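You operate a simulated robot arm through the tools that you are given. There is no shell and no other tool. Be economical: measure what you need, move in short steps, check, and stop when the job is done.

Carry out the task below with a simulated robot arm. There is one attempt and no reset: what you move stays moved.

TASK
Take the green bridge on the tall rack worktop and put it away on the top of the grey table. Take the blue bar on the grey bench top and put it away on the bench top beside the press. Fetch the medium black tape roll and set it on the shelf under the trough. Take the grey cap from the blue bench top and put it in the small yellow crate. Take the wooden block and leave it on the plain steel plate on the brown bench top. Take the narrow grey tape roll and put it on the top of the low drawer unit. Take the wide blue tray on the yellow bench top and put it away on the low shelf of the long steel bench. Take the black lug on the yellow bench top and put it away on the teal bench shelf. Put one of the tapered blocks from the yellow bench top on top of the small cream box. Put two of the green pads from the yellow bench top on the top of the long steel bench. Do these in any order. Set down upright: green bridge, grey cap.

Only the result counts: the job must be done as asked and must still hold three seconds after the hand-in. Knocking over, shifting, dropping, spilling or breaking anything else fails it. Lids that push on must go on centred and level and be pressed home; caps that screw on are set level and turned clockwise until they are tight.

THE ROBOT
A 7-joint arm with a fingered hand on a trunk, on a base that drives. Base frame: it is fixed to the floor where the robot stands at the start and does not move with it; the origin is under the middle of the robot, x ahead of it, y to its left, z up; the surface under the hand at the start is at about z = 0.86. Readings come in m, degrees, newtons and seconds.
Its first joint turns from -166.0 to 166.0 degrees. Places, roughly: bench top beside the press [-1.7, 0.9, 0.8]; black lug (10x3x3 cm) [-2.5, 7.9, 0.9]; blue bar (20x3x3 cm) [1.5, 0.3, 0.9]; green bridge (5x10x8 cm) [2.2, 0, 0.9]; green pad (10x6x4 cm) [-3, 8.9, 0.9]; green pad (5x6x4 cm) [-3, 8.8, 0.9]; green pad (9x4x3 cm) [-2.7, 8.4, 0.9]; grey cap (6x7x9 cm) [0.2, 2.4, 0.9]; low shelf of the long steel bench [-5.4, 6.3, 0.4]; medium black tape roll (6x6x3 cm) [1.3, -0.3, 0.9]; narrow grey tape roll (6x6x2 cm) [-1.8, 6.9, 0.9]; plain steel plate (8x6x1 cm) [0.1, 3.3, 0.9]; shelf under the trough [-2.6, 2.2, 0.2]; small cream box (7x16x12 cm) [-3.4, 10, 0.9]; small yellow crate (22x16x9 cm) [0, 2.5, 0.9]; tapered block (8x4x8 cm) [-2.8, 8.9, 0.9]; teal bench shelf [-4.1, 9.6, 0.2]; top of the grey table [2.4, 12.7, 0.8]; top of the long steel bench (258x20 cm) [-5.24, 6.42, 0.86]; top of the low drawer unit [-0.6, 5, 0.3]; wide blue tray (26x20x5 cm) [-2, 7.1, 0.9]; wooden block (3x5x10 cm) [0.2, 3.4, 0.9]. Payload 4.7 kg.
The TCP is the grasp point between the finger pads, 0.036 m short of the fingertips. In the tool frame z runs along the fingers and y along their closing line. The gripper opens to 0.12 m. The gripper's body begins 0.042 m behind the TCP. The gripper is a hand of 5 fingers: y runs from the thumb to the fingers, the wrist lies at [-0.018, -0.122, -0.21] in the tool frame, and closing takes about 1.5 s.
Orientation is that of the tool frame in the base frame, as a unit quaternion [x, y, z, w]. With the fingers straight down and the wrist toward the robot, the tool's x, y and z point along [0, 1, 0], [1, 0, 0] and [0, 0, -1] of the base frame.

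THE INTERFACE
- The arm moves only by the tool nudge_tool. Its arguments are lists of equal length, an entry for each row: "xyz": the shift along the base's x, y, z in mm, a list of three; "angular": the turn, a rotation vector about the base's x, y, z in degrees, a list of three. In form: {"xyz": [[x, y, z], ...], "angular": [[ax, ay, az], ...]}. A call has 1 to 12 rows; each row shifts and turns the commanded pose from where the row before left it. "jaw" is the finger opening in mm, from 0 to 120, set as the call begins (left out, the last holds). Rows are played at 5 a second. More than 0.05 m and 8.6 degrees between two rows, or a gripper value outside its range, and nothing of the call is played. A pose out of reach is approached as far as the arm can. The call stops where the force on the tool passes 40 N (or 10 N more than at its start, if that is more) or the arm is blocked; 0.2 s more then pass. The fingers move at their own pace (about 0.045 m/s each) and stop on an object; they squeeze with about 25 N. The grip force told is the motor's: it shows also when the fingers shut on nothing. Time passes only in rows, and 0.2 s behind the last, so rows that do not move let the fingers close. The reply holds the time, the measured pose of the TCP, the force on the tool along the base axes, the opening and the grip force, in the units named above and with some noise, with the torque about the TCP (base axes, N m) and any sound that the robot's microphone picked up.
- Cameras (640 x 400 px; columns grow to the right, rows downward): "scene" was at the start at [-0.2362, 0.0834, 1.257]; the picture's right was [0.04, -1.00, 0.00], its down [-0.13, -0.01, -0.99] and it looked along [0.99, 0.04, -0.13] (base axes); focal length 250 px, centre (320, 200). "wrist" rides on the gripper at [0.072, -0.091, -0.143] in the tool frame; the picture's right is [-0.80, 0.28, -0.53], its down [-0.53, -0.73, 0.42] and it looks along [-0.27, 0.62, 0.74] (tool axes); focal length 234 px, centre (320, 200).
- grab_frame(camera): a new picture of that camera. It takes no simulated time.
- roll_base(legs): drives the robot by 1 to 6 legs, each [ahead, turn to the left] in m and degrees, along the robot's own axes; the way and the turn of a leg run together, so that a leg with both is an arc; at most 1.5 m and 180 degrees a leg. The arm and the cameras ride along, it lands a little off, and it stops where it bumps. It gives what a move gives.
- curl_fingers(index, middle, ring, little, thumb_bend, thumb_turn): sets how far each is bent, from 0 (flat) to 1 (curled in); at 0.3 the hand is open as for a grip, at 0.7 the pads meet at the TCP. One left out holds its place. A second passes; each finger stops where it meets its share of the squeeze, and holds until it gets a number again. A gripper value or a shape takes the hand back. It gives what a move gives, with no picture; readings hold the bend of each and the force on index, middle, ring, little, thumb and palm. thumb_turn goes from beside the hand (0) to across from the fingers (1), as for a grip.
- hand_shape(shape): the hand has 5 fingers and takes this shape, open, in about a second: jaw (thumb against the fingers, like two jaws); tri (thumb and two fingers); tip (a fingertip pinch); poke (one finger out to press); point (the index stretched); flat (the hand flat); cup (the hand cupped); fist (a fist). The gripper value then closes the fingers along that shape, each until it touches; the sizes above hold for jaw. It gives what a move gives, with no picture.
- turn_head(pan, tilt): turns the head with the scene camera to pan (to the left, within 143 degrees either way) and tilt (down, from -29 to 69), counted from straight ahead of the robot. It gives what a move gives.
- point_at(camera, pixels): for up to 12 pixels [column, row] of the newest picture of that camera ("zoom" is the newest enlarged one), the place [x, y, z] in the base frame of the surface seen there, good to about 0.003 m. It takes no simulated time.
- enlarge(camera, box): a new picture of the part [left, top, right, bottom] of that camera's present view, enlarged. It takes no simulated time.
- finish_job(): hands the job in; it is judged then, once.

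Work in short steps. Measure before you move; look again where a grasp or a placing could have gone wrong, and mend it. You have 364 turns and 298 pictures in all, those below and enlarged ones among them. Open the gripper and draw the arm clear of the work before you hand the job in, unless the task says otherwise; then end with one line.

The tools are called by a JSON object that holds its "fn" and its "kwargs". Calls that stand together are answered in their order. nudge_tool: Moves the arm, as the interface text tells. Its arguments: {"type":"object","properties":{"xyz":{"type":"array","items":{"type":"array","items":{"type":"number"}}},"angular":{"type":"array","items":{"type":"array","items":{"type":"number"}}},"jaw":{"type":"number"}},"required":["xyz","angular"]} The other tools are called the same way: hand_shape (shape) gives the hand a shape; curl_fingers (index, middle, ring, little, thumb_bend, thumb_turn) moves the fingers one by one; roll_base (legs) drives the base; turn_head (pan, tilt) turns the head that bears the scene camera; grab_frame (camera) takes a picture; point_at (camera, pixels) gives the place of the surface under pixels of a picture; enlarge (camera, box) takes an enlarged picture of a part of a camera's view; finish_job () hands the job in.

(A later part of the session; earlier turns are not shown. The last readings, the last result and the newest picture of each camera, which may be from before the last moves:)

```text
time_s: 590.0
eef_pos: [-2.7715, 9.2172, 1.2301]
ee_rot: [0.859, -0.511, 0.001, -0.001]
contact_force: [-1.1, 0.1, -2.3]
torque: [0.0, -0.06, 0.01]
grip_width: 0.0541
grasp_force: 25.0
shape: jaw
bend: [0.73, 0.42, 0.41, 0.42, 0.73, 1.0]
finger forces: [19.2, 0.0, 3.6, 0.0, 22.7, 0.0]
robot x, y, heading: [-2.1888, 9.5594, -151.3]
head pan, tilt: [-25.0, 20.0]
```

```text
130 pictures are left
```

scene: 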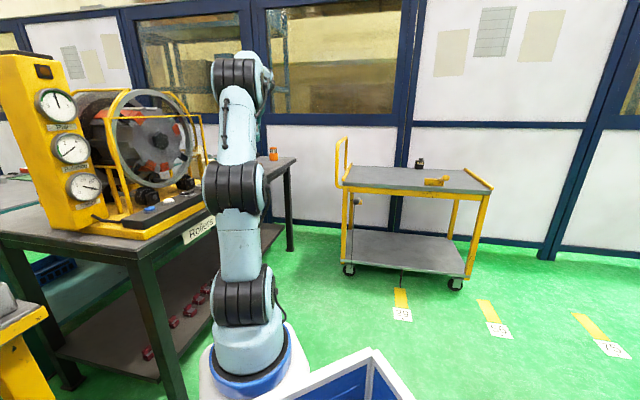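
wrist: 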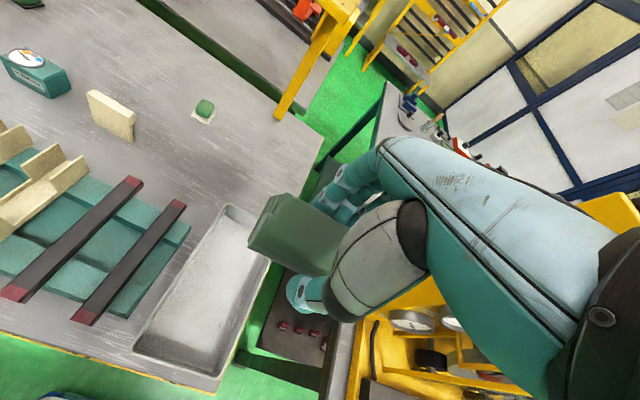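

Pad held. I drive along the yellow bench to the walkway and then across toward the wall side.

{"fn": "roll_base", "kwargs": {"legs": [[0, 91], [1.4, 0], [1.4, 0], [0.8, 0], [0, -90], [1.0, 0]]}}

{"fn": "turn_head", "kwargs": {"pan": -20, "tilt": 15}}

{"fn": "grab_frame", "kwargs": {"camera": "scene"}}

```text
time_s: 619.8
eef_pos: [-1.855, 5.5653, 1.231]
ee_rot: [0.868, -0.497, 0.001, 0.0]
contact_force: [-0.3, 0.4, -0.2]
torque: [0.0, -0.02, 0.01]
grip_width: 0.0535
grasp_force: 25.2
shape: jaw
bend: [0.73, 0.42, 0.41, 0.42, 0.73, 1.0]
finger forces: [18.6, 0.0, 3.3, 0.0, 22.0, 0.1]
robot x, y, heading: [-1.2841, 5.9258, -149.3]
head pan, tilt: [-25.0, 20.0]
```

```text
time_s: 620.5
eef_pos: [-1.8549, 5.5657, 1.2306]
ee_rot: [0.867, -0.498, 0.001, 0.0]
contact_force: [-0.3, -0.8, -1.0]
torque: [0.0, 0.03, 0.01]
grip_width: 0.0534
grasp_force: 24.5
shape: jaw
bend: [0.73, 0.42, 0.41, 0.42, 0.73, 1.0]
finger forces: [18.6, 0.0, 3.4, 0.1, 22.1, 0.1]
robot x, y, heading: [-1.2859, 5.9259, -149.3]
head pan, tilt: [-20.0, 15.0]
```

```text
129 pictures are left
```

scene: 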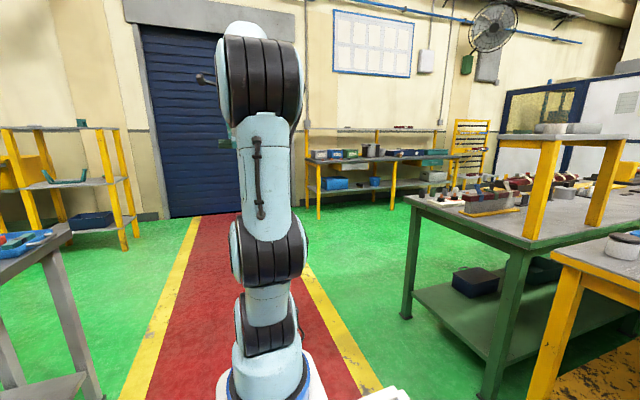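

The long steel bench is against the far wall at (380,160). I zoom and measure it.

{"fn": "enlarge", "kwargs": {"camera": "scene", "box": [290, 110, 500, 225]}}

{"fn": "point_at", "kwargs": {"camera": "zoom", "pixels": [[70, 165], [200, 155], [330, 145], [420, 140], [300, 235], [90, 325], [350, 210], [250, 150], [310, 230], [100, 245], [330, 320], [500, 230]]}}

```text
3.05 times, centred on (395, 168) of scene
```

zoom: 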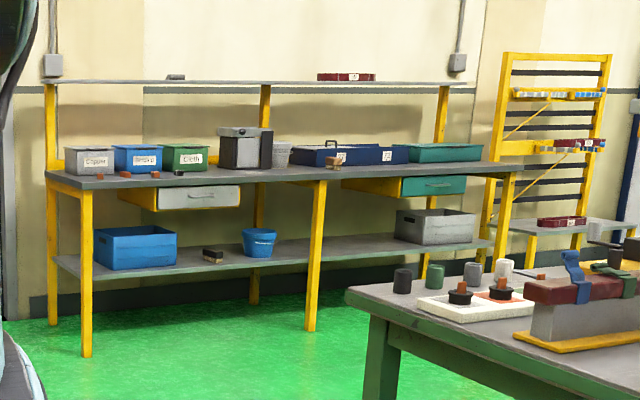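

```text
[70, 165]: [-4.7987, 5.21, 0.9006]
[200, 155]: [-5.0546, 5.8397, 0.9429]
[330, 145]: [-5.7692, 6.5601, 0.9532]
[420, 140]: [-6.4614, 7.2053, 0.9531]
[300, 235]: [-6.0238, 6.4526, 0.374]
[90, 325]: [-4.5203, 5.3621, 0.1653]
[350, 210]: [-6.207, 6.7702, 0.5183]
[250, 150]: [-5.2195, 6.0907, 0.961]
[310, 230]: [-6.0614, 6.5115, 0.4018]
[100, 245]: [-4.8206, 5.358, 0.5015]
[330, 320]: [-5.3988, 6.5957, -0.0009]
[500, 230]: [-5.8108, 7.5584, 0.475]
```

Bench front edge d≈−2.07; the target strip's middle is free around s≈−8.2. I drive there and face it.

{"fn": "roll_base", "kwargs": {"legs": [[1.1, 0], [1.1, 0], [0, -90], [1.0, 0], [1.0, 0], [0, 90]]}}

{"fn": "turn_head", "kwargs": {"pan": 15, "tilt": 20}}

{"fn": "grab_frame", "kwargs": {"camera": "scene"}}

{"fn": "grab_frame", "kwargs": {"camera": "wrist"}}

```text
time_s: 648.6
eef_pos: [-4.7036, 6.2532, 1.2305]
ee_rot: [0.866, -0.5, 0.001, 0.0]
contact_force: [0.2, -0.1, -0.6]
torque: [0.0, 0.02, 0.04]
grip_width: 0.0528
grasp_force: 25.3
shape: jaw
bend: [0.73, 0.42, 0.41, 0.42, 0.74, 1.0]
finger forces: [18.1, 0.0, 3.1, 0.0, 21.3, 0.1]
robot x, y, heading: [-4.1317, 6.6096, -149.8]
head pan, tilt: [-20.0, 15.0]
```

```text
time_s: 649.6
eef_pos: [-4.7044, 6.2521, 1.2314]
ee_rot: [0.866, -0.5, 0.001, 0.0]
contact_force: [0.1, 0.7, 0.3]
torque: [-0.01, 0.02, -0.01]
grip_width: 0.0529
grasp_force: 25.2
shape: jaw
bend: [0.73, 0.42, 0.41, 0.42, 0.74, 1.0]
finger forces: [18.0, 0.0, 3.2, 0.1, 21.3, 0.0]
robot x, y, heading: [-4.1344, 6.609, -149.6]
head pan, tilt: [15.0, 20.0]
```

```text
127 pictures are left
```

scene: 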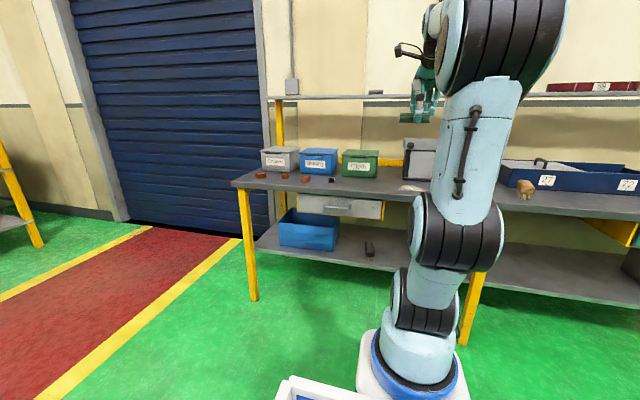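

```text
126 pictures are left
```

wrist: 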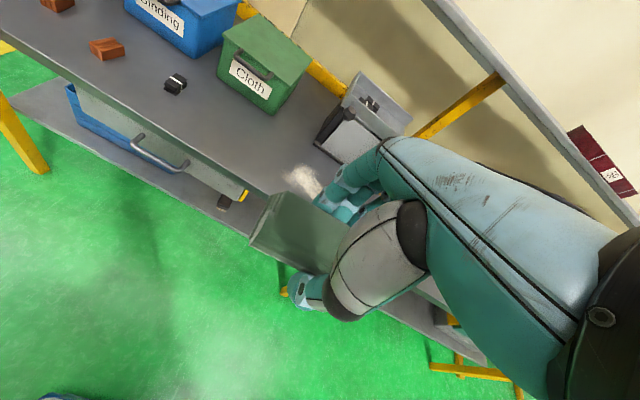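

I measure the strip and neighbouring objects in the wrist view.

{"fn": "point_at", "kwargs": {"camera": "wrist", "pixels": [[225, 130], [250, 170], [205, 140], [175, 85], [303, 180], [250, 105], [325, 140], [275, 150], [235, 185], [480, 40], [540, 110]]}}

```text
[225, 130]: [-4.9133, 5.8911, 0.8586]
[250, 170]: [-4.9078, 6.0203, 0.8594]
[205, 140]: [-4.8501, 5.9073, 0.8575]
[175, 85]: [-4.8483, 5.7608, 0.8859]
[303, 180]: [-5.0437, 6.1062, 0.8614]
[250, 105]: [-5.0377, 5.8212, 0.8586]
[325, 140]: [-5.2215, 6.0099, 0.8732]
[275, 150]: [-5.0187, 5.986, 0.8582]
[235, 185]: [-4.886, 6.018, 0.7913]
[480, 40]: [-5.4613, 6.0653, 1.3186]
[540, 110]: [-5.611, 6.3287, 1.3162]
```

Target spot (-4.985,6.0) on the front strip is free and within reach. I lower to 1.10, move over it.

{"fn": "nudge_tool", "kwargs": {"xyz": [[0, 0, -43], [0, 0, -43], [0, 0, -43], [-35, -31.5, 0], [-35, -31.5, 0], [-35, -31.5, 0], [-35, -31.5, 0], [-35, -31.5, 0], [-35, -31.5, 0], [-35, -31.5, 0], [-35.6, -31.5, 0]], "angular": [[0, 0, 0], [0, 0, 0], [0, 0, 0], [0, 0, 0], [0, 0, 0], [0, 0, 0], [0, 0, 0], [0, 0, 0], [0, 0, 0], [0, 0, 0], [0, 0, 0]]}}

{"fn": "grab_frame", "kwargs": {"camera": "wrist"}}

```text
time_s: 652.0
eef_pos: [-4.9856, 6.0004, 1.1039]
ee_rot: [0.865, -0.501, 0.0, 0.001]
contact_force: [1.1, 0.0, 1.2]
torque: [-0.02, 0.02, 0.03]
grip_width: 0.053
grasp_force: 25.2
shape: jaw
bend: [0.73, 0.42, 0.41, 0.42, 0.74, 1.0]
finger forces: [18.3, 0.0, 3.2, 0.1, 21.6, 0.0]
robot x, y, heading: [-4.1324, 6.6127, -149.8]
head pan, tilt: [15.0, 20.0]
```

```text
125 pictures are left
```

wrist: 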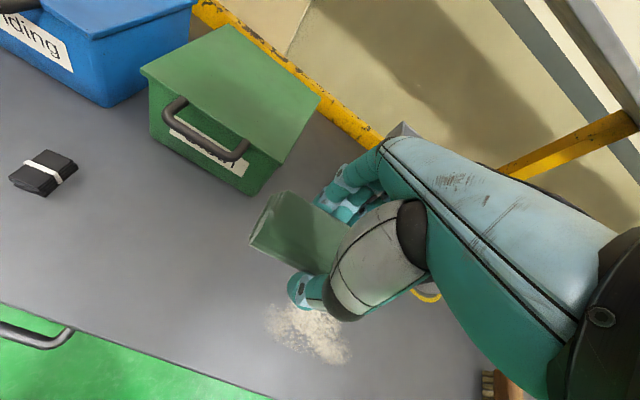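

I check the green box's nearest corner vs. my fingers before lowering.

{"fn": "point_at", "kwargs": {"camera": "wrist", "pixels": [[248, 192], [262, 172], [215, 170], [280, 150], [230, 195], [300, 320], [255, 395]]}}

```text
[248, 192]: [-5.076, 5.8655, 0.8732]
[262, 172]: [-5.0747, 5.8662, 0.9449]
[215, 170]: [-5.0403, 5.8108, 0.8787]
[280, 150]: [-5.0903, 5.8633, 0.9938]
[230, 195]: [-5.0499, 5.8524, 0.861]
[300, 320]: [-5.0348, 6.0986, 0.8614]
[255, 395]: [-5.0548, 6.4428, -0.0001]
```

Clear. I lower to TCP z≈0.899.

{"fn": "nudge_tool", "kwargs": {"xyz": [[0, 0, -45], [0, 0, -45], [0, 0, -45], [0, 0, -45], [0, 0, -18], [0, 0, -6]], "angular": [[0, 0, 0], [0, 0, 0], [0, 0, 0], [0, 0, 0], [0, 0, 0], [0, 0, 0]]}}

{"fn": "grab_frame", "kwargs": {"camera": "wrist"}}

```text
time_s: 653.4
eef_pos: [-4.9837, 6.0011, 0.8984]
ee_rot: [0.865, -0.501, 0.001, 0.0]
contact_force: [0.2, 0.6, -0.3]
torque: [0.02, 0.03, 0.0]
grip_width: 0.0528
grasp_force: 25.1
shape: jaw
bend: [0.73, 0.42, 0.41, 0.42, 0.74, 1.0]
finger forces: [18.1, 0.0, 3.2, 0.0, 21.3, 0.0]
robot x, y, heading: [-4.1298, 6.6098, -149.6]
head pan, tilt: [15.0, 20.0]
```

```text
124 pictures are left
```

wrist: 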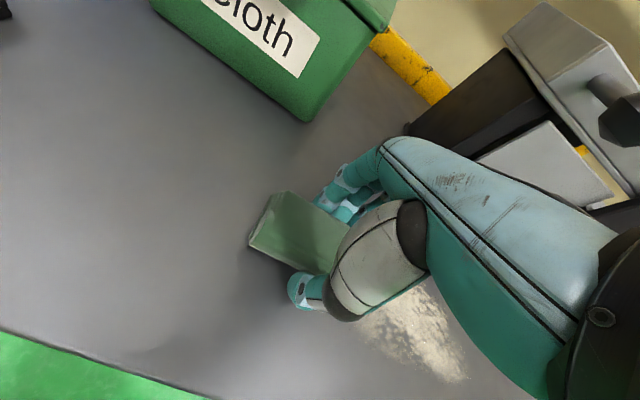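

Pad at the surface; I release to 85 and rise, then check.

{"fn": "nudge_tool", "kwargs": {"xyz": [[0, 0, -1], [0, 0, 0], [0, 0, 0], [0, 0, 0], [0, 0, 0], [0, 0, 30], [0, 0, 45], [0, 0, 45], [0, 0, 45]], "angular": [[0, 0, 0], [0, 0, 0], [0, 0, 0], [0, 0, 0], [0, 0, 0], [0, 0, 0], [0, 0, 0], [0, 0, 0], [0, 0, 0]], "jaw": 90}}

{"fn": "grab_frame", "kwargs": {"camera": "wrist"}}

```text
time_s: 655.4
eef_pos: [-4.9831, 6.0015, 1.0631]
ee_rot: [0.865, -0.501, 0.0, -0.001]
contact_force: [-0.5, -0.4, -0.7]
torque: [0.02, -0.08, -0.01]
grip_width: 0.0896
grasp_force: 0.0
shape: jaw
bend: [0.26, 0.36, 0.34, 0.34, 0.56, 0.99]
finger forces: [0.0, 0.1, 0.0, 0.0, 0.1, 0.1]
robot x, y, heading: [-4.1328, 6.6081, -150.1]
head pan, tilt: [15.0, 20.0]
```

```text
123 pictures are left
```

wrist: 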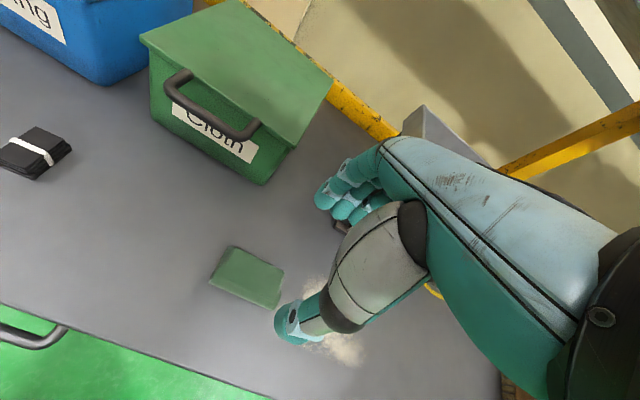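

Pad 1 is on the steel bench top. Next the tray: I retract the arm, then drive back to the walkway end of the yellow bench.

{"fn": "nudge_tool", "kwargs": {"xyz": [[0, 0, 45], [0, 0, 45], [35, 30, 10], [35, 30, 10], [35, 30, 10], [35, 30, 10], [35, 30, 0]], "angular": [[0, 0, 0], [0, 0, 0], [0, 0, 0], [0, 0, 0], [0, 0, 0], [0, 0, 0], [0, 0, 0]], "jaw": 120}}

{"fn": "turn_head", "kwargs": {"pan": 0, "tilt": 30}}

{"fn": "grab_frame", "kwargs": {"camera": "scene"}}

```text
time_s: 657.0
eef_pos: [-4.8096, 6.1505, 1.1933]
ee_rot: [0.866, -0.501, 0.001, -0.002]
contact_force: [-0.3, -0.3, -0.9]
torque: [0.02, -0.05, 0.03]
grip_width: 0.1195
grasp_force: 0.1
shape: jaw
bend: [0.3, 0.3, 0.3, 0.3, 0.3, 0.98]
finger forces: [0.1, 0.1, 0.0, 0.1, 0.1, 0.1]
robot x, y, heading: [-4.1286, 6.6142, -149.9]
head pan, tilt: [15.0, 20.0]
```

```text
time_s: 657.8
eef_pos: [-4.8099, 6.1505, 1.1942]
ee_rot: [0.866, -0.5, 0.001, 0.001]
contact_force: [-0.2, 0.8, -1.0]
torque: [-0.01, 0.0, 0.01]
grip_width: 0.1198
grasp_force: 0.1
shape: jaw
bend: [0.3, 0.3, 0.3, 0.3, 0.3, 0.98]
finger forces: [0.0, 0.0, 0.0, 0.0, 0.0, 0.0]
robot x, y, heading: [-4.1292, 6.61, -150.0]
head pan, tilt: [0.0, 30.0]
```

```text
122 pictures are left
```

scene: 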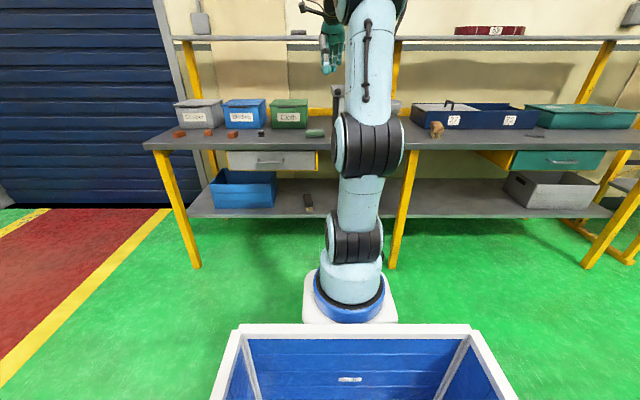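

I measure the low shelf's free part right of the middle leg for the tray.

{"fn": "point_at", "kwargs": {"camera": "scene", "pixels": [[450, 195], [420, 214], [420, 190], [495, 200], [500, 213], [450, 180], [400, 230], [450, 145], [505, 190], [515, 160], [560, 215], [470, 216]]}}

{"fn": "roll_base", "kwargs": {"legs": [[0, 90], [1.0, 0], [1.0, 0], [0, 90], [1.05, 0], [1.05, 0]]}}

```text
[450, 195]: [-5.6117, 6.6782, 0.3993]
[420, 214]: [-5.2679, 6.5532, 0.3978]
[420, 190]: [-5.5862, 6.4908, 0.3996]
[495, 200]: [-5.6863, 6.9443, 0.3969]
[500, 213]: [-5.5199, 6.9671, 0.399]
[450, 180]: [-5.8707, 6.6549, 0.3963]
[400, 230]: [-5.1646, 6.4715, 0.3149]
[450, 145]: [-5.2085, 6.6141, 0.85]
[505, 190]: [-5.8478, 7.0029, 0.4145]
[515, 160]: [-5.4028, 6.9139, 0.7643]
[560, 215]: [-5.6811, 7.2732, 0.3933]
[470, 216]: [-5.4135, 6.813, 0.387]
```

```text
time_s: 685.2
eef_pos: [-0.6378, 6.3121, 1.195]
ee_rot: [0.512, 0.859, 0.0, -0.001]
contact_force: [-0.1, 0.0, -0.8]
torque: [0.0, 0.0, -0.03]
grip_width: 0.1199
grasp_force: 0.0
shape: jaw
bend: [0.3, 0.3, 0.3, 0.3, 0.3, 0.98]
finger forces: [0.1, 0.0, 0.1, 0.1, 0.0, 0.0]
robot x, y, heading: [-1.3284, 5.8718, 28.6]
head pan, tilt: [0.0, 30.0]
```

Low shelf z≈0.399, free for ~0.7 m. Now I face the yellow bench end (heading 120°) and look.

{"fn": "roll_base", "kwargs": {"legs": [[0, 91], [0.3, 0]]}}

{"fn": "turn_head", "kwargs": {"pan": 0, "tilt": 25}}

{"fn": "grab_frame", "kwargs": {"camera": "scene"}}

{"fn": "grab_frame", "kwargs": {"camera": "wrist"}}

```text
time_s: 691.2
eef_pos: [-1.9429, 6.8034, 1.1947]
ee_rot: [-0.262, 0.965, 0.001, -0.001]
contact_force: [0.2, 0.1, -0.4]
torque: [0.01, 0.04, 0.01]
grip_width: 0.1199
grasp_force: 0.0
shape: jaw
bend: [0.3, 0.3, 0.3, 0.3, 0.3, 0.98]
finger forces: [0.0, 0.0, 0.0, 0.1, 0.0, 0.0]
robot x, y, heading: [-1.4774, 6.131, 120.4]
head pan, tilt: [0.0, 30.0]
```

```text
time_s: 691.9
eef_pos: [-1.9434, 6.8039, 1.1951]
ee_rot: [-0.262, 0.965, 0.0, 0.0]
contact_force: [0.1, -0.1, -0.4]
torque: [-0.01, -0.01, -0.02]
grip_width: 0.1199
grasp_force: 0.0
shape: jaw
bend: [0.3, 0.3, 0.3, 0.3, 0.3, 0.98]
finger forces: [0.0, 0.0, 0.0, 0.0, 0.1, 0.0]
robot x, y, heading: [-1.4807, 6.1285, 120.6]
head pan, tilt: [0.0, 25.0]
```

```text
121 pictures are left
```

scene: 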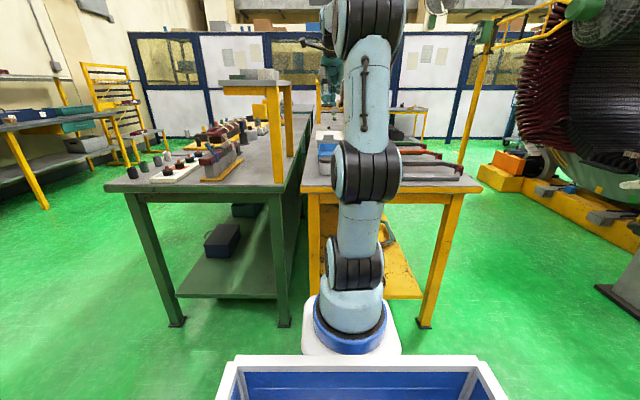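

```text
120 pictures are left
```

wrist: 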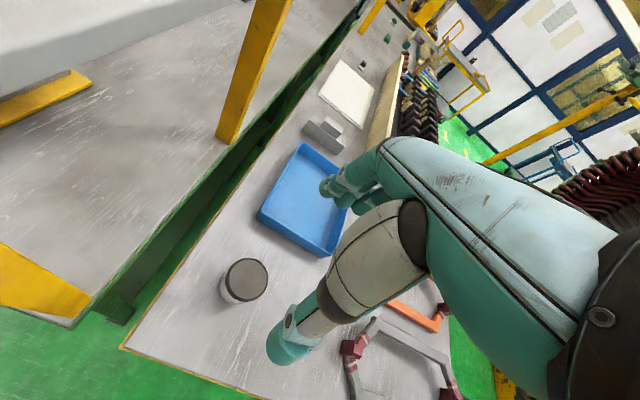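

The blue tray is at wrist (305,200), grey can at (245,280). I shift the hand right to see the tray and the tape roll fully.

{"fn": "nudge_tool", "kwargs": {"xyz": [[43, 25, 0], [43, 25, 0], [43, 25, 0], [43, 25, 0], [30, 17, 0]], "angular": [[0, 0, 0], [0, 0, 0], [0, 0, 0], [0, 0, 0], [0, 0, 0]]}}

{"fn": "grab_frame", "kwargs": {"camera": "wrist"}}

```text
time_s: 693.0
eef_pos: [-1.7417, 6.9221, 1.1975]
ee_rot: [-0.263, 0.965, 0.0, 0.0]
contact_force: [-0.1, -1.5, 0.4]
torque: [0.01, -0.01, -0.02]
grip_width: 0.1199
grasp_force: 0.0
shape: jaw
bend: [0.3, 0.3, 0.3, 0.3, 0.3, 0.98]
finger forces: [0.1, 0.0, 0.0, 0.0, 0.0, 0.0]
robot x, y, heading: [-1.4818, 6.1281, 120.4]
head pan, tilt: [0.0, 25.0]
```

```text
119 pictures are left
```

wrist: 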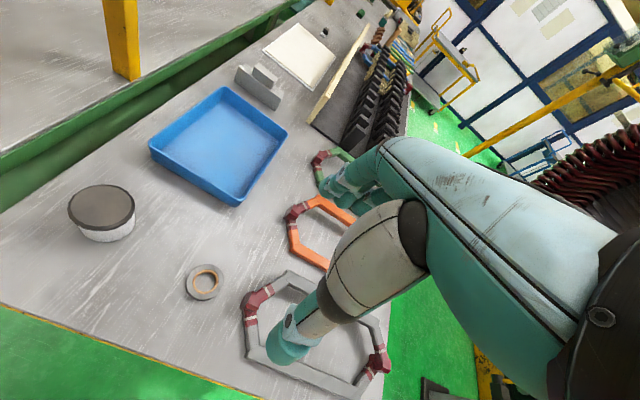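

Tape roll at (203,282); tray corners visible. I measure both.

{"fn": "point_at", "kwargs": {"camera": "wrist", "pixels": [[152, 144], [222, 92], [283, 131], [235, 200], [195, 165], [215, 145], [188, 280], [219, 278], [202, 266], [204, 298], [248, 300], [130, 215]]}}

{"fn": "enlarge", "kwargs": {"camera": "wrist", "box": [60, 60, 340, 320]}}

```text
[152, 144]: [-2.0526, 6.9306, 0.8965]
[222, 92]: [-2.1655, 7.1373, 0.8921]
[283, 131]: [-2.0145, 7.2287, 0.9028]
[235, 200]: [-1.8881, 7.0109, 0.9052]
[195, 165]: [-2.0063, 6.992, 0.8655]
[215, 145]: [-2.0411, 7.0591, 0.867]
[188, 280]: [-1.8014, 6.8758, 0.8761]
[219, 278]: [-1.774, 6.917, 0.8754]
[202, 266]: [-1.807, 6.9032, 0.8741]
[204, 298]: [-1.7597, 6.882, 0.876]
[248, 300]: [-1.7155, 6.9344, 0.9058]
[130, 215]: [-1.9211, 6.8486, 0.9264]
```

```text
1.54 times, centred on (200, 190) of wrist
```

zoom: 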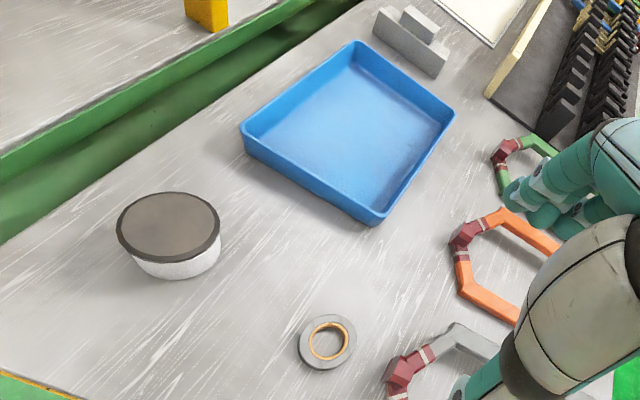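

Tape centre (-1.784,6.895), top 0.876; tray's near short edge mid (-1.970,6.970). Tape first: I move over it and descend with jaw 88.

{"fn": "nudge_tool", "kwargs": {"xyz": [[-21, -14, 0], [-21, -13, 0], [0, 0, -48], [0, 0, -48], [0, 0, -48], [0, 0, -48]], "angular": [[0, 0, 0], [0, 0, 0], [0, 0, 0], [0, 0, 0], [0, 0, 0], [0, 0, 0]], "jaw": 88}}

{"fn": "grab_frame", "kwargs": {"camera": "wrist"}}

```text
time_s: 694.5
eef_pos: [-1.7823, 6.8914, 1.0049]
ee_rot: [-0.262, 0.965, 0.001, -0.001]
contact_force: [0.3, -0.6, 1.0]
torque: [0.03, -0.01, -0.02]
grip_width: 0.0882
grasp_force: 0.1
shape: jaw
bend: [0.26, 0.36, 0.34, 0.34, 0.57, 0.99]
finger forces: [0.1, 0.0, 0.0, 0.0, 0.0, 0.0]
robot x, y, heading: [-1.481, 6.1293, 120.6]
head pan, tilt: [0.0, 25.0]
```

```text
117 pictures are left
```

wrist: 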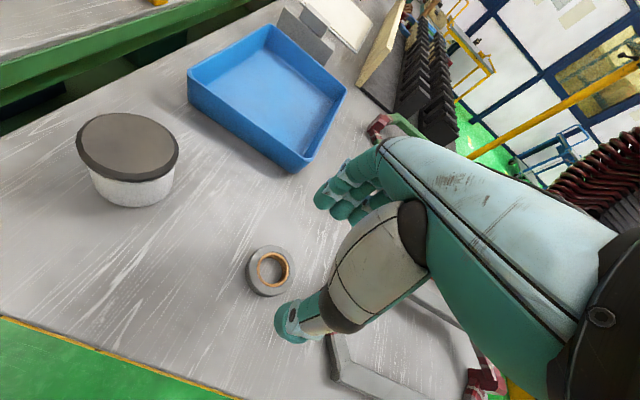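

Aligned. I descend to z 0.896 and close.

{"fn": "nudge_tool", "kwargs": {"xyz": [[0, 0, -40], [0, 0, -40], [0, 0, -28], [0, 0, 0]], "angular": [[0, 0, 0], [0, 0, 0], [0, 0, 0], [0, 0, 0]]}}

{"fn": "nudge_tool", "kwargs": {"xyz": [[0, 0, 0], [0, 0, 0], [0, 0, 0], [0, 0, 0], [0, 0, 0], [0, 0, 0], [0, 0, 0]], "angular": [[0, 0, 0], [0, 0, 0], [0, 0, 0], [0, 0, 0], [0, 0, 0], [0, 0, 0], [0, 0, 0]], "jaw": 0}}

{"fn": "grab_frame", "kwargs": {"camera": "wrist"}}

```text
time_s: 695.5
eef_pos: [-1.7807, 6.8935, 0.8959]
ee_rot: [-0.262, 0.965, 0.0, 0.0]
contact_force: [0.7, 0.7, 9.6]
torque: [0.36, 0.15, 0.0]
grip_width: 0.0878
grasp_force: 0.0
shape: jaw
bend: [0.26, 0.36, 0.34, 0.34, 0.57, 0.99]
finger forces: [0.9, 7.3, 0.2, 0.0, 1.1, 0.0]
robot x, y, heading: [-1.478, 6.128, 120.2]
head pan, tilt: [0.0, 25.0]
```

```text
time_s: 697.0
eef_pos: [-1.7799, 6.8932, 0.8953]
ee_rot: [-0.263, 0.965, 0.0, 0.0]
contact_force: [0.1, 2.8, 25.4]
torque: [0.33, 0.36, -0.03]
grip_width: 0.0552
grasp_force: 25.0
shape: jaw
bend: [0.74, 0.46, 0.49, 0.45, 0.73, 1.0]
finger forces: [25.2, 11.8, 0.1, 0.0, 26.8, 0.0]
robot x, y, heading: [-1.4774, 6.1317, 120.3]
head pan, tilt: [0.0, 25.0]
```

```text
116 pictures are left
```

wrist: 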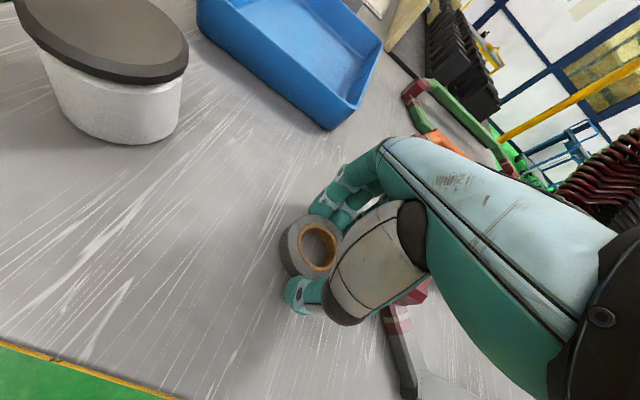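

Tape gripped (fingertips pressing the top slightly). I lift and retract.

{"fn": "nudge_tool", "kwargs": {"xyz": [[0, 0, 20], [0, 0, 40], [0, 0, 45], [0, 0, 45], [0, 0, 45], [15, -26, 35], [15, -26, 30], [15, -26, 0], [15, -26, 0]], "angular": [[0, 0, 0], [0, 0, 0], [0, 0, 0], [0, 0, 0], [0, 0, 0], [0, 0, 0], [0, 0, 0], [0, 0, 0], [0, 0, 0]]}}

{"fn": "grab_frame", "kwargs": {"camera": "wrist"}}

{"fn": "turn_head", "kwargs": {"pan": -110, "tilt": 35}}

{"fn": "grab_frame", "kwargs": {"camera": "scene"}}

```text
time_s: 699.0
eef_pos: [-1.7233, 6.7901, 1.1527]
ee_rot: [-0.262, 0.965, -0.001, -0.001]
contact_force: [-1.0, 1.7, -1.7]
torque: [-0.06, 0.03, 0.01]
grip_width: 0.0548
grasp_force: 25.1
shape: jaw
bend: [0.74, 0.46, 0.49, 0.45, 0.73, 1.0]
finger forces: [13.0, 7.5, 0.0, 0.1, 20.5, 0.0]
robot x, y, heading: [-1.4814, 6.1328, 120.6]
head pan, tilt: [0.0, 25.0]
```

```text
115 pictures are left
```

wrist: 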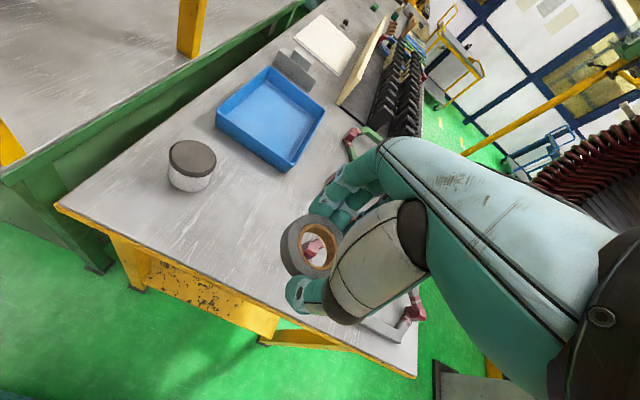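

```text
time_s: 700.9
eef_pos: [-1.7237, 6.7902, 1.154]
ee_rot: [-0.262, 0.965, -0.001, -0.001]
contact_force: [0.6, 0.6, -0.3]
torque: [0.03, -0.03, -0.02]
grip_width: 0.0546
grasp_force: 25.0
shape: jaw
bend: [0.74, 0.46, 0.49, 0.45, 0.73, 1.0]
finger forces: [13.1, 7.5, 0.0, 0.0, 20.5, 0.0]
robot x, y, heading: [-1.4783, 6.1288, 120.6]
head pan, tilt: [-110.0, 35.0]
```

```text
114 pictures are left
```

scene: 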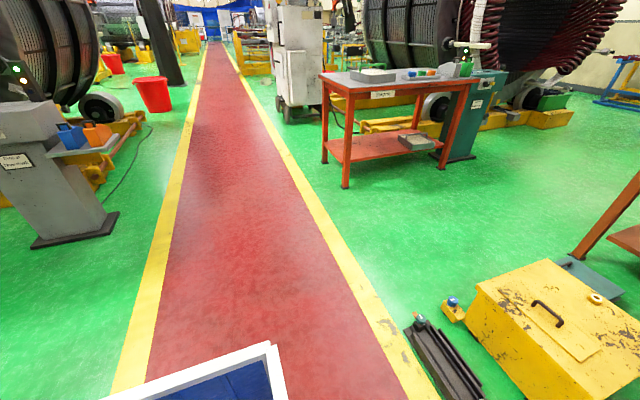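

The yellow low box's top (z≈0.30) is the destination. I zoom and measure the top surface and its handle.

{"fn": "enlarge", "kwargs": {"camera": "scene", "box": [440, 230, 640, 400]}}

{"fn": "point_at", "kwargs": {"camera": "zoom", "pixels": [[120, 170], [300, 95], [440, 330], [600, 230], [220, 160], [320, 250], [450, 190], [500, 210], [330, 130], [250, 230], [180, 215], [400, 130]]}}

```text
2.35 times, centred on (540, 315) of scene
```

zoom: 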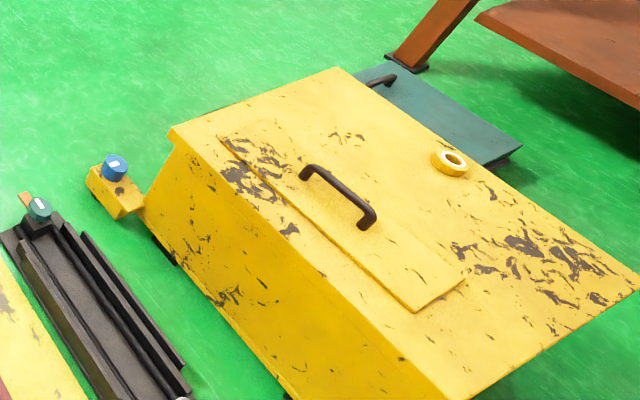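

```text
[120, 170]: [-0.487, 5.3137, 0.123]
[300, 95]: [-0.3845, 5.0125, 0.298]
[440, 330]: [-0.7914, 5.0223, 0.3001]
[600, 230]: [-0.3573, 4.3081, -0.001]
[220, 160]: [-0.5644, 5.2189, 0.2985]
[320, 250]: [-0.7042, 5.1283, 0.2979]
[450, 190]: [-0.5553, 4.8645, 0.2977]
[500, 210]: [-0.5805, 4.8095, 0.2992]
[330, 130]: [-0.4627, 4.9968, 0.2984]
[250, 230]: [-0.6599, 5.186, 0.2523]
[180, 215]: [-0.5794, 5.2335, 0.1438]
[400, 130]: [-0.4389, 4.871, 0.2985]
```

I locate the handle ends, corners and yellow roll precisely.

{"fn": "point_at", "kwargs": {"camera": "zoom", "pixels": [[303, 172], [368, 222], [338, 195], [340, 75], [178, 135], [450, 163], [375, 95], [360, 130], [470, 385], [625, 290], [540, 290], [480, 300]]}}

```text
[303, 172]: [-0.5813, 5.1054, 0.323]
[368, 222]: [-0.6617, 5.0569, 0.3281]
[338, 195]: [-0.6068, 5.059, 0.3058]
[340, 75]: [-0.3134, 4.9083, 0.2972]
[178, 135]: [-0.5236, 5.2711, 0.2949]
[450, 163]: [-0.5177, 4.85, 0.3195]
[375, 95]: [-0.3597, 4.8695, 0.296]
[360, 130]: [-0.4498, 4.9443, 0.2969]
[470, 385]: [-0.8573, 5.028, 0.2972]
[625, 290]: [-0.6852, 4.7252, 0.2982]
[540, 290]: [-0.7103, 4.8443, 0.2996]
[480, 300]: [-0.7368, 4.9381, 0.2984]
```

I check where the black rails and blue-capped bottle lie relative to my standing spot.

{"fn": "point_at", "kwargs": {"camera": "zoom", "pixels": [[30, 225], [15, 240], [180, 385], [110, 390], [115, 175], [90, 180], [140, 330]]}}

```text
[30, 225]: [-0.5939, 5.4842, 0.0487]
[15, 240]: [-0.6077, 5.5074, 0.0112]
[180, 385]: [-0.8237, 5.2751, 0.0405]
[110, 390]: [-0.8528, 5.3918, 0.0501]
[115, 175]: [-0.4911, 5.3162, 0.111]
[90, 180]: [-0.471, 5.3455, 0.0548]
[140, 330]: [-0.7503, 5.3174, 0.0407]
```

Rails lie in front of the box, so I'll stand at (-1.0,5.86) facing −60°, reaching over. I drive there.

{"fn": "roll_base", "kwargs": {"legs": [[0, -150], [0.54, 0], [0, -30]]}}

{"fn": "turn_head", "kwargs": {"pan": -10, "tilt": 40}}

{"fn": "grab_frame", "kwargs": {"camera": "scene"}}

{"fn": "grab_frame", "kwargs": {"camera": "wrist"}}

```text
time_s: 711.7
eef_pos: [-0.7223, 5.2261, 1.1534]
ee_rot: [0.959, 0.283, 0.0, -0.001]
contact_force: [-0.1, 0.3, -0.4]
torque: [0.0, -0.01, -0.01]
grip_width: 0.0543
grasp_force: 24.7
shape: jaw
bend: [0.74, 0.46, 0.49, 0.45, 0.73, 1.0]
finger forces: [12.5, 7.0, 0.0, 0.0, 19.3, 0.0]
robot x, y, heading: [-0.992, 5.88, -57.4]
head pan, tilt: [-110.0, 35.0]
```

```text
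time_s: 713.4
eef_pos: [-0.7211, 5.2279, 1.1538]
ee_rot: [0.959, 0.282, 0.001, 0.0]
contact_force: [0.0, 0.4, 0.6]
torque: [-0.02, 0.02, -0.01]
grip_width: 0.0541
grasp_force: 25.4
shape: jaw
bend: [0.74, 0.46, 0.49, 0.45, 0.73, 1.0]
finger forces: [12.5, 6.9, 0.1, 0.0, 19.3, 0.0]
robot x, y, heading: [-0.9967, 5.8746, -57.2]
head pan, tilt: [-10.0, 40.0]
```

```text
112 pictures are left
```

scene: 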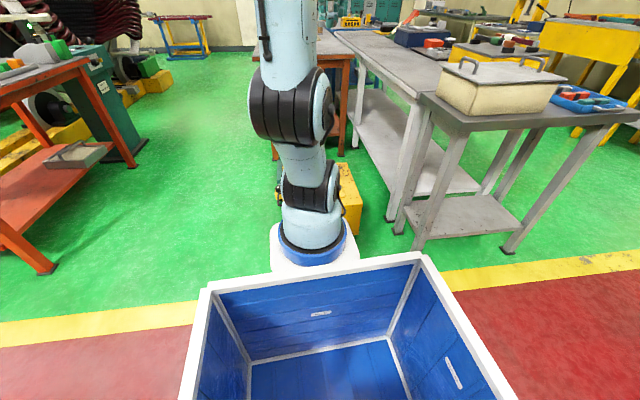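

```text
111 pictures are left
```

wrist: 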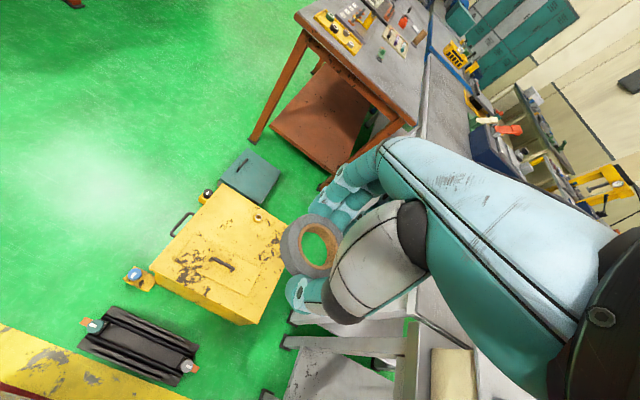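

I move over T=(-0.487,4.969) and descend in stages.

{"fn": "nudge_tool", "kwargs": {"xyz": [[29.2, -32.4, 0], [29.2, -32.4, 0], [29.2, -32.4, 0], [29.2, -32.4, 0], [29.2, -32.4, 0], [29.2, -32.4, 0], [29.2, -32.4, 0], [29.6, -32.2, 0]], "angular": [[0, 0, 0], [0, 0, 0], [0, 0, 0], [0, 0, 0], [0, 0, 0], [0, 0, 0], [0, 0, 0], [0, 0, 0]]}}

{"fn": "nudge_tool", "kwargs": {"xyz": [[0, 0, -49], [0, 0, -49], [0, 0, -49], [0, 0, -49], [0, 0, -49], [0, 0, -49], [0, 0, -49], [0, 0, -49], [0, 0, -49], [0, 0, -49], [0, 0, -49], [0, 0, -49]], "angular": [[0, 0, 0], [0, 0, 0], [0, 0, 0], [0, 0, 0], [0, 0, 0], [0, 0, 0], [0, 0, 0], [0, 0, 0], [0, 0, 0], [0, 0, 0], [0, 0, 0], [0, 0, 0]]}}

{"fn": "grab_frame", "kwargs": {"camera": "wrist"}}

```text
time_s: 715.2
eef_pos: [-0.4863, 4.9674, 1.1537]
ee_rot: [0.959, 0.283, 0.0, 0.001]
contact_force: [-0.1, 0.4, 1.1]
torque: [-0.02, -0.05, 0.01]
grip_width: 0.0537
grasp_force: 25.3
shape: jaw
bend: [0.74, 0.46, 0.49, 0.45, 0.73, 1.0]
finger forces: [12.5, 7.2, 0.0, 0.0, 19.5, 0.1]
robot x, y, heading: [-0.9954, 5.8788, -57.2]
head pan, tilt: [-10.0, 40.0]
```

```text
time_s: 717.8
eef_pos: [-0.4876, 4.9671, 0.5672]
ee_rot: [0.959, 0.282, 0.001, 0.001]
contact_force: [-0.7, -0.9, 2.0]
torque: [0.04, 0.06, 0.01]
grip_width: 0.0538
grasp_force: 24.7
shape: jaw
bend: [0.74, 0.46, 0.49, 0.45, 0.73, 1.0]
finger forces: [12.6, 7.0, 0.0, 0.0, 19.2, 0.1]
robot x, y, heading: [-0.9938, 5.8756, -57.5]
head pan, tilt: [-10.0, 40.0]
```

```text
110 pictures are left
```

wrist: 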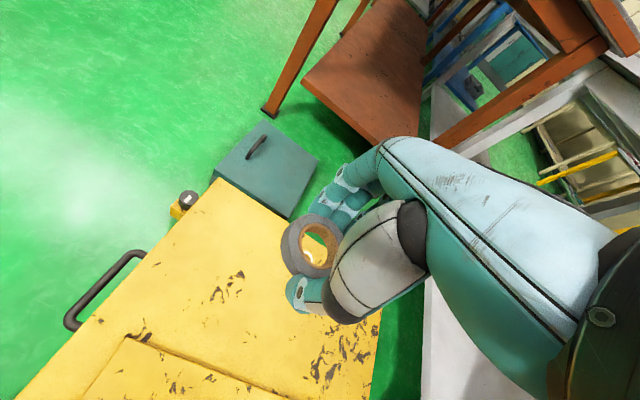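

Target area on the top is free at (237,289). I lower toward z≈0.35 and check.

{"fn": "nudge_tool", "kwargs": {"xyz": [[0, 0, -45], [0, 0, -45], [0, 0, -45], [0, 0, -45], [0, 0, -35]], "angular": [[0, 0, 0], [0, 0, 0], [0, 0, 0], [0, 0, 0], [0, 0, 0]]}}

{"fn": "grab_frame", "kwargs": {"camera": "wrist"}}

```text
time_s: 719.0
eef_pos: [-0.4858, 4.9673, 0.3516]
ee_rot: [0.959, 0.283, 0.001, 0.001]
contact_force: [0.9, -0.4, 1.6]
torque: [0.08, 0.05, -0.01]
grip_width: 0.0537
grasp_force: 24.9
shape: jaw
bend: [0.74, 0.46, 0.49, 0.45, 0.73, 1.0]
finger forces: [12.6, 7.0, 0.0, 0.0, 19.1, 0.0]
robot x, y, heading: [-0.9925, 5.8769, -57.2]
head pan, tilt: [-10.0, 40.0]
```

```text
109 pictures are left
```

wrist: 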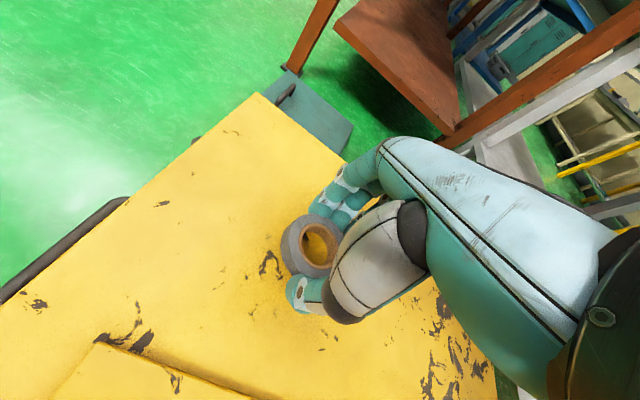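

I lower 15 mm, release to 82, and rise.

{"fn": "nudge_tool", "kwargs": {"xyz": [[0, 0, -10], [0, 0, -5], [0, 0, 0]], "angular": [[0, 0, 0], [0, 0, 0], [0, 0, 0]]}}

{"fn": "nudge_tool", "kwargs": {"xyz": [[0, 0, 0], [0, 0, 0], [0, 0, 0], [0, 0, 0], [0, 0, 0], [0, 0, 30], [0, 0, 45], [0, 0, 45]], "angular": [[0, 0, 0], [0, 0, 0], [0, 0, 0], [0, 0, 0], [0, 0, 0], [0, 0, 0], [0, 0, 0], [0, 0, 0]], "jaw": 82}}

{"fn": "grab_frame", "kwargs": {"camera": "wrist"}}

```text
time_s: 719.8
eef_pos: [-0.4872, 4.9685, 0.3364]
ee_rot: [0.959, 0.282, 0.001, 0.0]
contact_force: [-0.4, 1.2, 4.7]
torque: [-0.09, -0.14, 0.03]
grip_width: 0.0533
grasp_force: 24.8
shape: jaw
bend: [0.74, 0.46, 0.49, 0.45, 0.73, 1.0]
finger forces: [17.5, 8.6, 0.1, 0.1, 20.4, 0.0]
robot x, y, heading: [-0.9898, 5.8731, -57.1]
head pan, tilt: [-10.0, 40.0]
```

```text
time_s: 721.6
eef_pos: [-0.488, 4.9702, 0.454]
ee_rot: [0.959, 0.283, 0.0, -0.002]
contact_force: [-0.3, 0.9, -1.5]
torque: [-0.11, -0.07, -0.03]
grip_width: 0.0815
grasp_force: 0.1
shape: jaw
bend: [0.27, 0.38, 0.35, 0.35, 0.61, 1.0]
finger forces: [0.0, 0.1, 0.1, 0.1, 0.0, 0.0]
robot x, y, heading: [-0.9957, 5.8801, -57.2]
head pan, tilt: [-10.0, 40.0]
```

```text
108 pictures are left
```

wrist: 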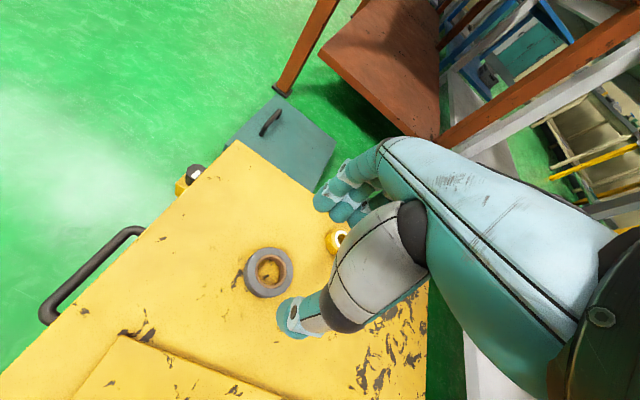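

Tape roll rests on the drawer unit. I raise the arm and retrace to the yellow bench's end for the tray.

{"fn": "nudge_tool", "kwargs": {"xyz": [[0, 0, 49], [0, 0, 49], [0, 0, 49], [0, 0, 49], [0, 0, 49], [0, 0, 49], [0, 0, 49], [0, 0, 49], [0, 0, 49], [0, 0, 49], [0, 0, 49], [0, 0, 49]], "angular": [[0, 0, 0], [0, 0, 0], [0, 0, 0], [0, 0, 0], [0, 0, 0], [0, 0, 0], [0, 0, 0], [0, 0, 0], [0, 0, 0], [0, 0, 0], [0, 0, 0], [0, 0, 0]], "jaw": 120}}

{"fn": "nudge_tool", "kwargs": {"xyz": [[-20, 30, 30], [-20, 30, 30], [-20, 30, 30], [-20, 30, 30], [-20, 30, 0], [-20, 30, 0]], "angular": [[0, 0, 0], [0, 0, 0], [0, 0, 0], [0, 0, 0], [0, 0, 0], [0, 0, 0]]}}

{"fn": "roll_base", "kwargs": {"legs": [[0, 29], [-0.54, 0], [0, 149]]}}

{"fn": "grab_frame", "kwargs": {"camera": "wrist"}}

```text
time_s: 724.2
eef_pos: [-0.4884, 4.9686, 1.0411]
ee_rot: [0.959, 0.282, 0.001, -0.001]
contact_force: [-0.6, -0.3, -1.3]
torque: [0.05, -0.02, -0.01]
grip_width: 0.1195
grasp_force: 0.1
shape: jaw
bend: [0.3, 0.3, 0.3, 0.3, 0.3, 0.98]
finger forces: [0.0, 0.0, 0.0, 0.0, 0.0, 0.1]
robot x, y, heading: [-0.9978, 5.8776, -57.5]
head pan, tilt: [-10.0, 40.0]
```

```text
time_s: 725.6
eef_pos: [-0.6078, 5.1467, 1.1617]
ee_rot: [0.959, 0.283, 0.001, -0.002]
contact_force: [-0.5, 0.4, -1.8]
torque: [0.04, 0.01, 0.06]
grip_width: 0.1197
grasp_force: 0.0
shape: jaw
bend: [0.3, 0.3, 0.3, 0.3, 0.3, 0.98]
finger forces: [0.1, 0.1, 0.0, 0.1, 0.0, 0.0]
robot x, y, heading: [-0.9923, 5.8754, -57.4]
head pan, tilt: [-10.0, 40.0]
```

```text
time_s: 736.4
eef_pos: [-1.8657, 6.8525, 1.1645]
ee_rot: [-0.289, 0.957, 0.0, 0.0]
contact_force: [-0.3, 0.1, 0.4]
torque: [0.02, 0.01, -0.03]
grip_width: 0.1198
grasp_force: 0.2
shape: jaw
bend: [0.3, 0.3, 0.3, 0.3, 0.3, 0.98]
finger forces: [0.0, 0.1, 0.0, 0.0, 0.0, 0.0]
robot x, y, heading: [-1.4709, 6.1289, 123.9]
head pan, tilt: [-10.0, 40.0]
```

```text
107 pictures are left
```

wrist: 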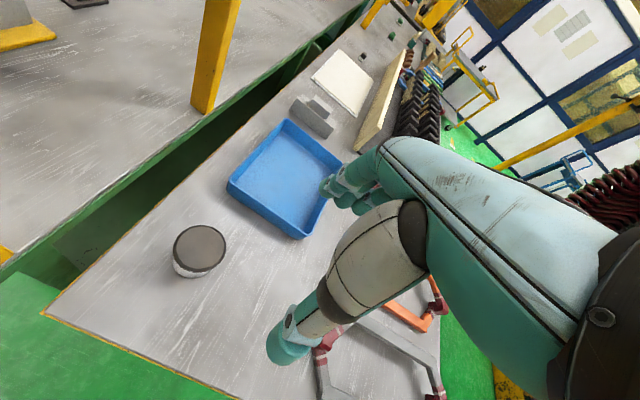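

I align over the tray's near wall midpoint (-1.970,6.970), yaw −5.5°, and descend to z≈1.0.

{"fn": "nudge_tool", "kwargs": {"xyz": [[-26, 29.4, 0], [-26, 29.4, 0], [-26, 29.4, 0], [-26, 29.3, 0], [0, 0, -45], [0, 0, -45], [0, 0, -45], [0, 0, -30]], "angular": [[0, 0, -1.5], [0, 0, -1.5], [0, 0, -1.5], [0, 0, -1], [0, 0, 0], [0, 0, 0], [0, 0, 0], [0, 0, 0]], "jaw": 85}}

{"fn": "grab_frame", "kwargs": {"camera": "wrist"}}

```text
time_s: 738.2
eef_pos: [-1.9711, 6.9695, 0.9989]
ee_rot: [-0.243, 0.97, 0.0, 0.0]
contact_force: [0.5, 0.1, 0.7]
torque: [0.03, 0.01, 0.02]
grip_width: 0.0849
grasp_force: 0.1
shape: jaw
bend: [0.27, 0.37, 0.34, 0.35, 0.59, 0.99]
finger forces: [0.1, 0.1, 0.0, 0.0, 0.1, 0.0]
robot x, y, heading: [-1.4666, 6.1297, 123.6]
head pan, tilt: [-10.0, 40.0]
```

```text
106 pictures are left
```

wrist: 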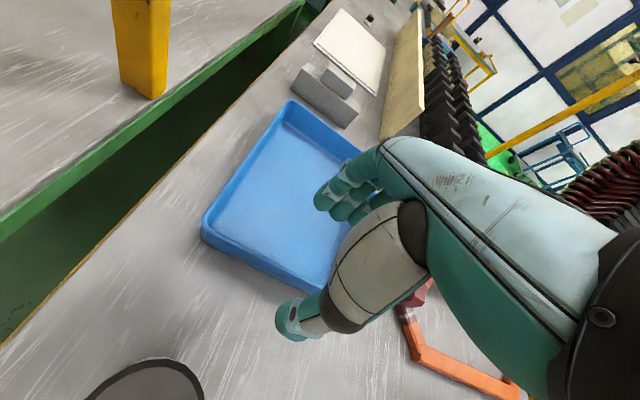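

The wall passes right under the TCP axis (280,266). I descend 90 mm and close on the wall.

{"fn": "nudge_tool", "kwargs": {"xyz": [[0, 0, -35], [0, 0, -35], [0, 0, -20], [0, 0, 0]], "angular": [[0, 0, 0], [0, 0, 0], [0, 0, 0], [0, 0, 0]]}}

{"fn": "nudge_tool", "kwargs": {"xyz": [[0, 0, 0], [0, 0, 0], [0, 0, 0], [0, 0, 0], [0, 0, 0], [0, 0, 0], [0, 0, 0], [0, 0, 0], [0, 0, 0]], "angular": [[0, 0, 0], [0, 0, 0], [0, 0, 0], [0, 0, 0], [0, 0, 0], [0, 0, 0], [0, 0, 0], [0, 0, 0], [0, 0, 0]], "jaw": 0}}

{"fn": "grab_frame", "kwargs": {"camera": "wrist"}}

```text
time_s: 739.2
eef_pos: [-1.9709, 6.969, 0.9101]
ee_rot: [-0.242, 0.97, 0.0, -0.001]
contact_force: [0.0, -0.7, 0.1]
torque: [0.01, 0.03, -0.01]
grip_width: 0.0852
grasp_force: 0.0
shape: jaw
bend: [0.27, 0.37, 0.34, 0.35, 0.59, 0.99]
finger forces: [0.0, 0.1, 0.1, 0.0, 0.0, 0.0]
robot x, y, heading: [-1.4705, 6.1299, 123.8]
head pan, tilt: [-10.0, 40.0]
```

```text
time_s: 741.2
eef_pos: [-1.9705, 6.97, 0.9093]
ee_rot: [-0.242, 0.97, -0.001, -0.001]
contact_force: [-0.2, -0.1, -0.1]
torque: [0.0, -0.01, 0.16]
grip_width: 0.0
grasp_force: 24.9
shape: jaw
bend: [0.7, 0.7, 0.7, 0.7, 0.7, 1.0]
finger forces: [11.7, 6.0, 2.9, 1.4, 22.3, 0.0]
robot x, y, heading: [-1.4702, 6.126, 123.7]
head pan, tilt: [-10.0, 40.0]
```

```text
105 pictures are left
```

wrist: 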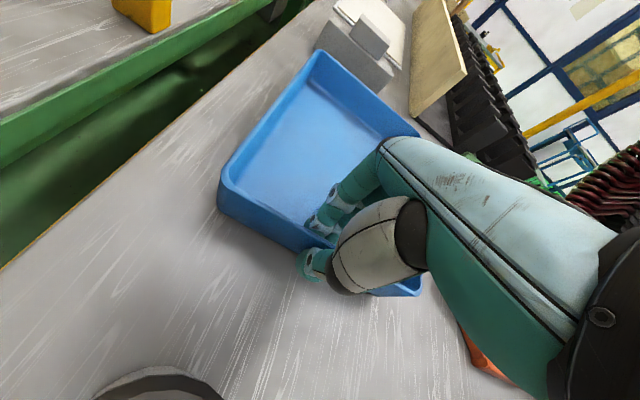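

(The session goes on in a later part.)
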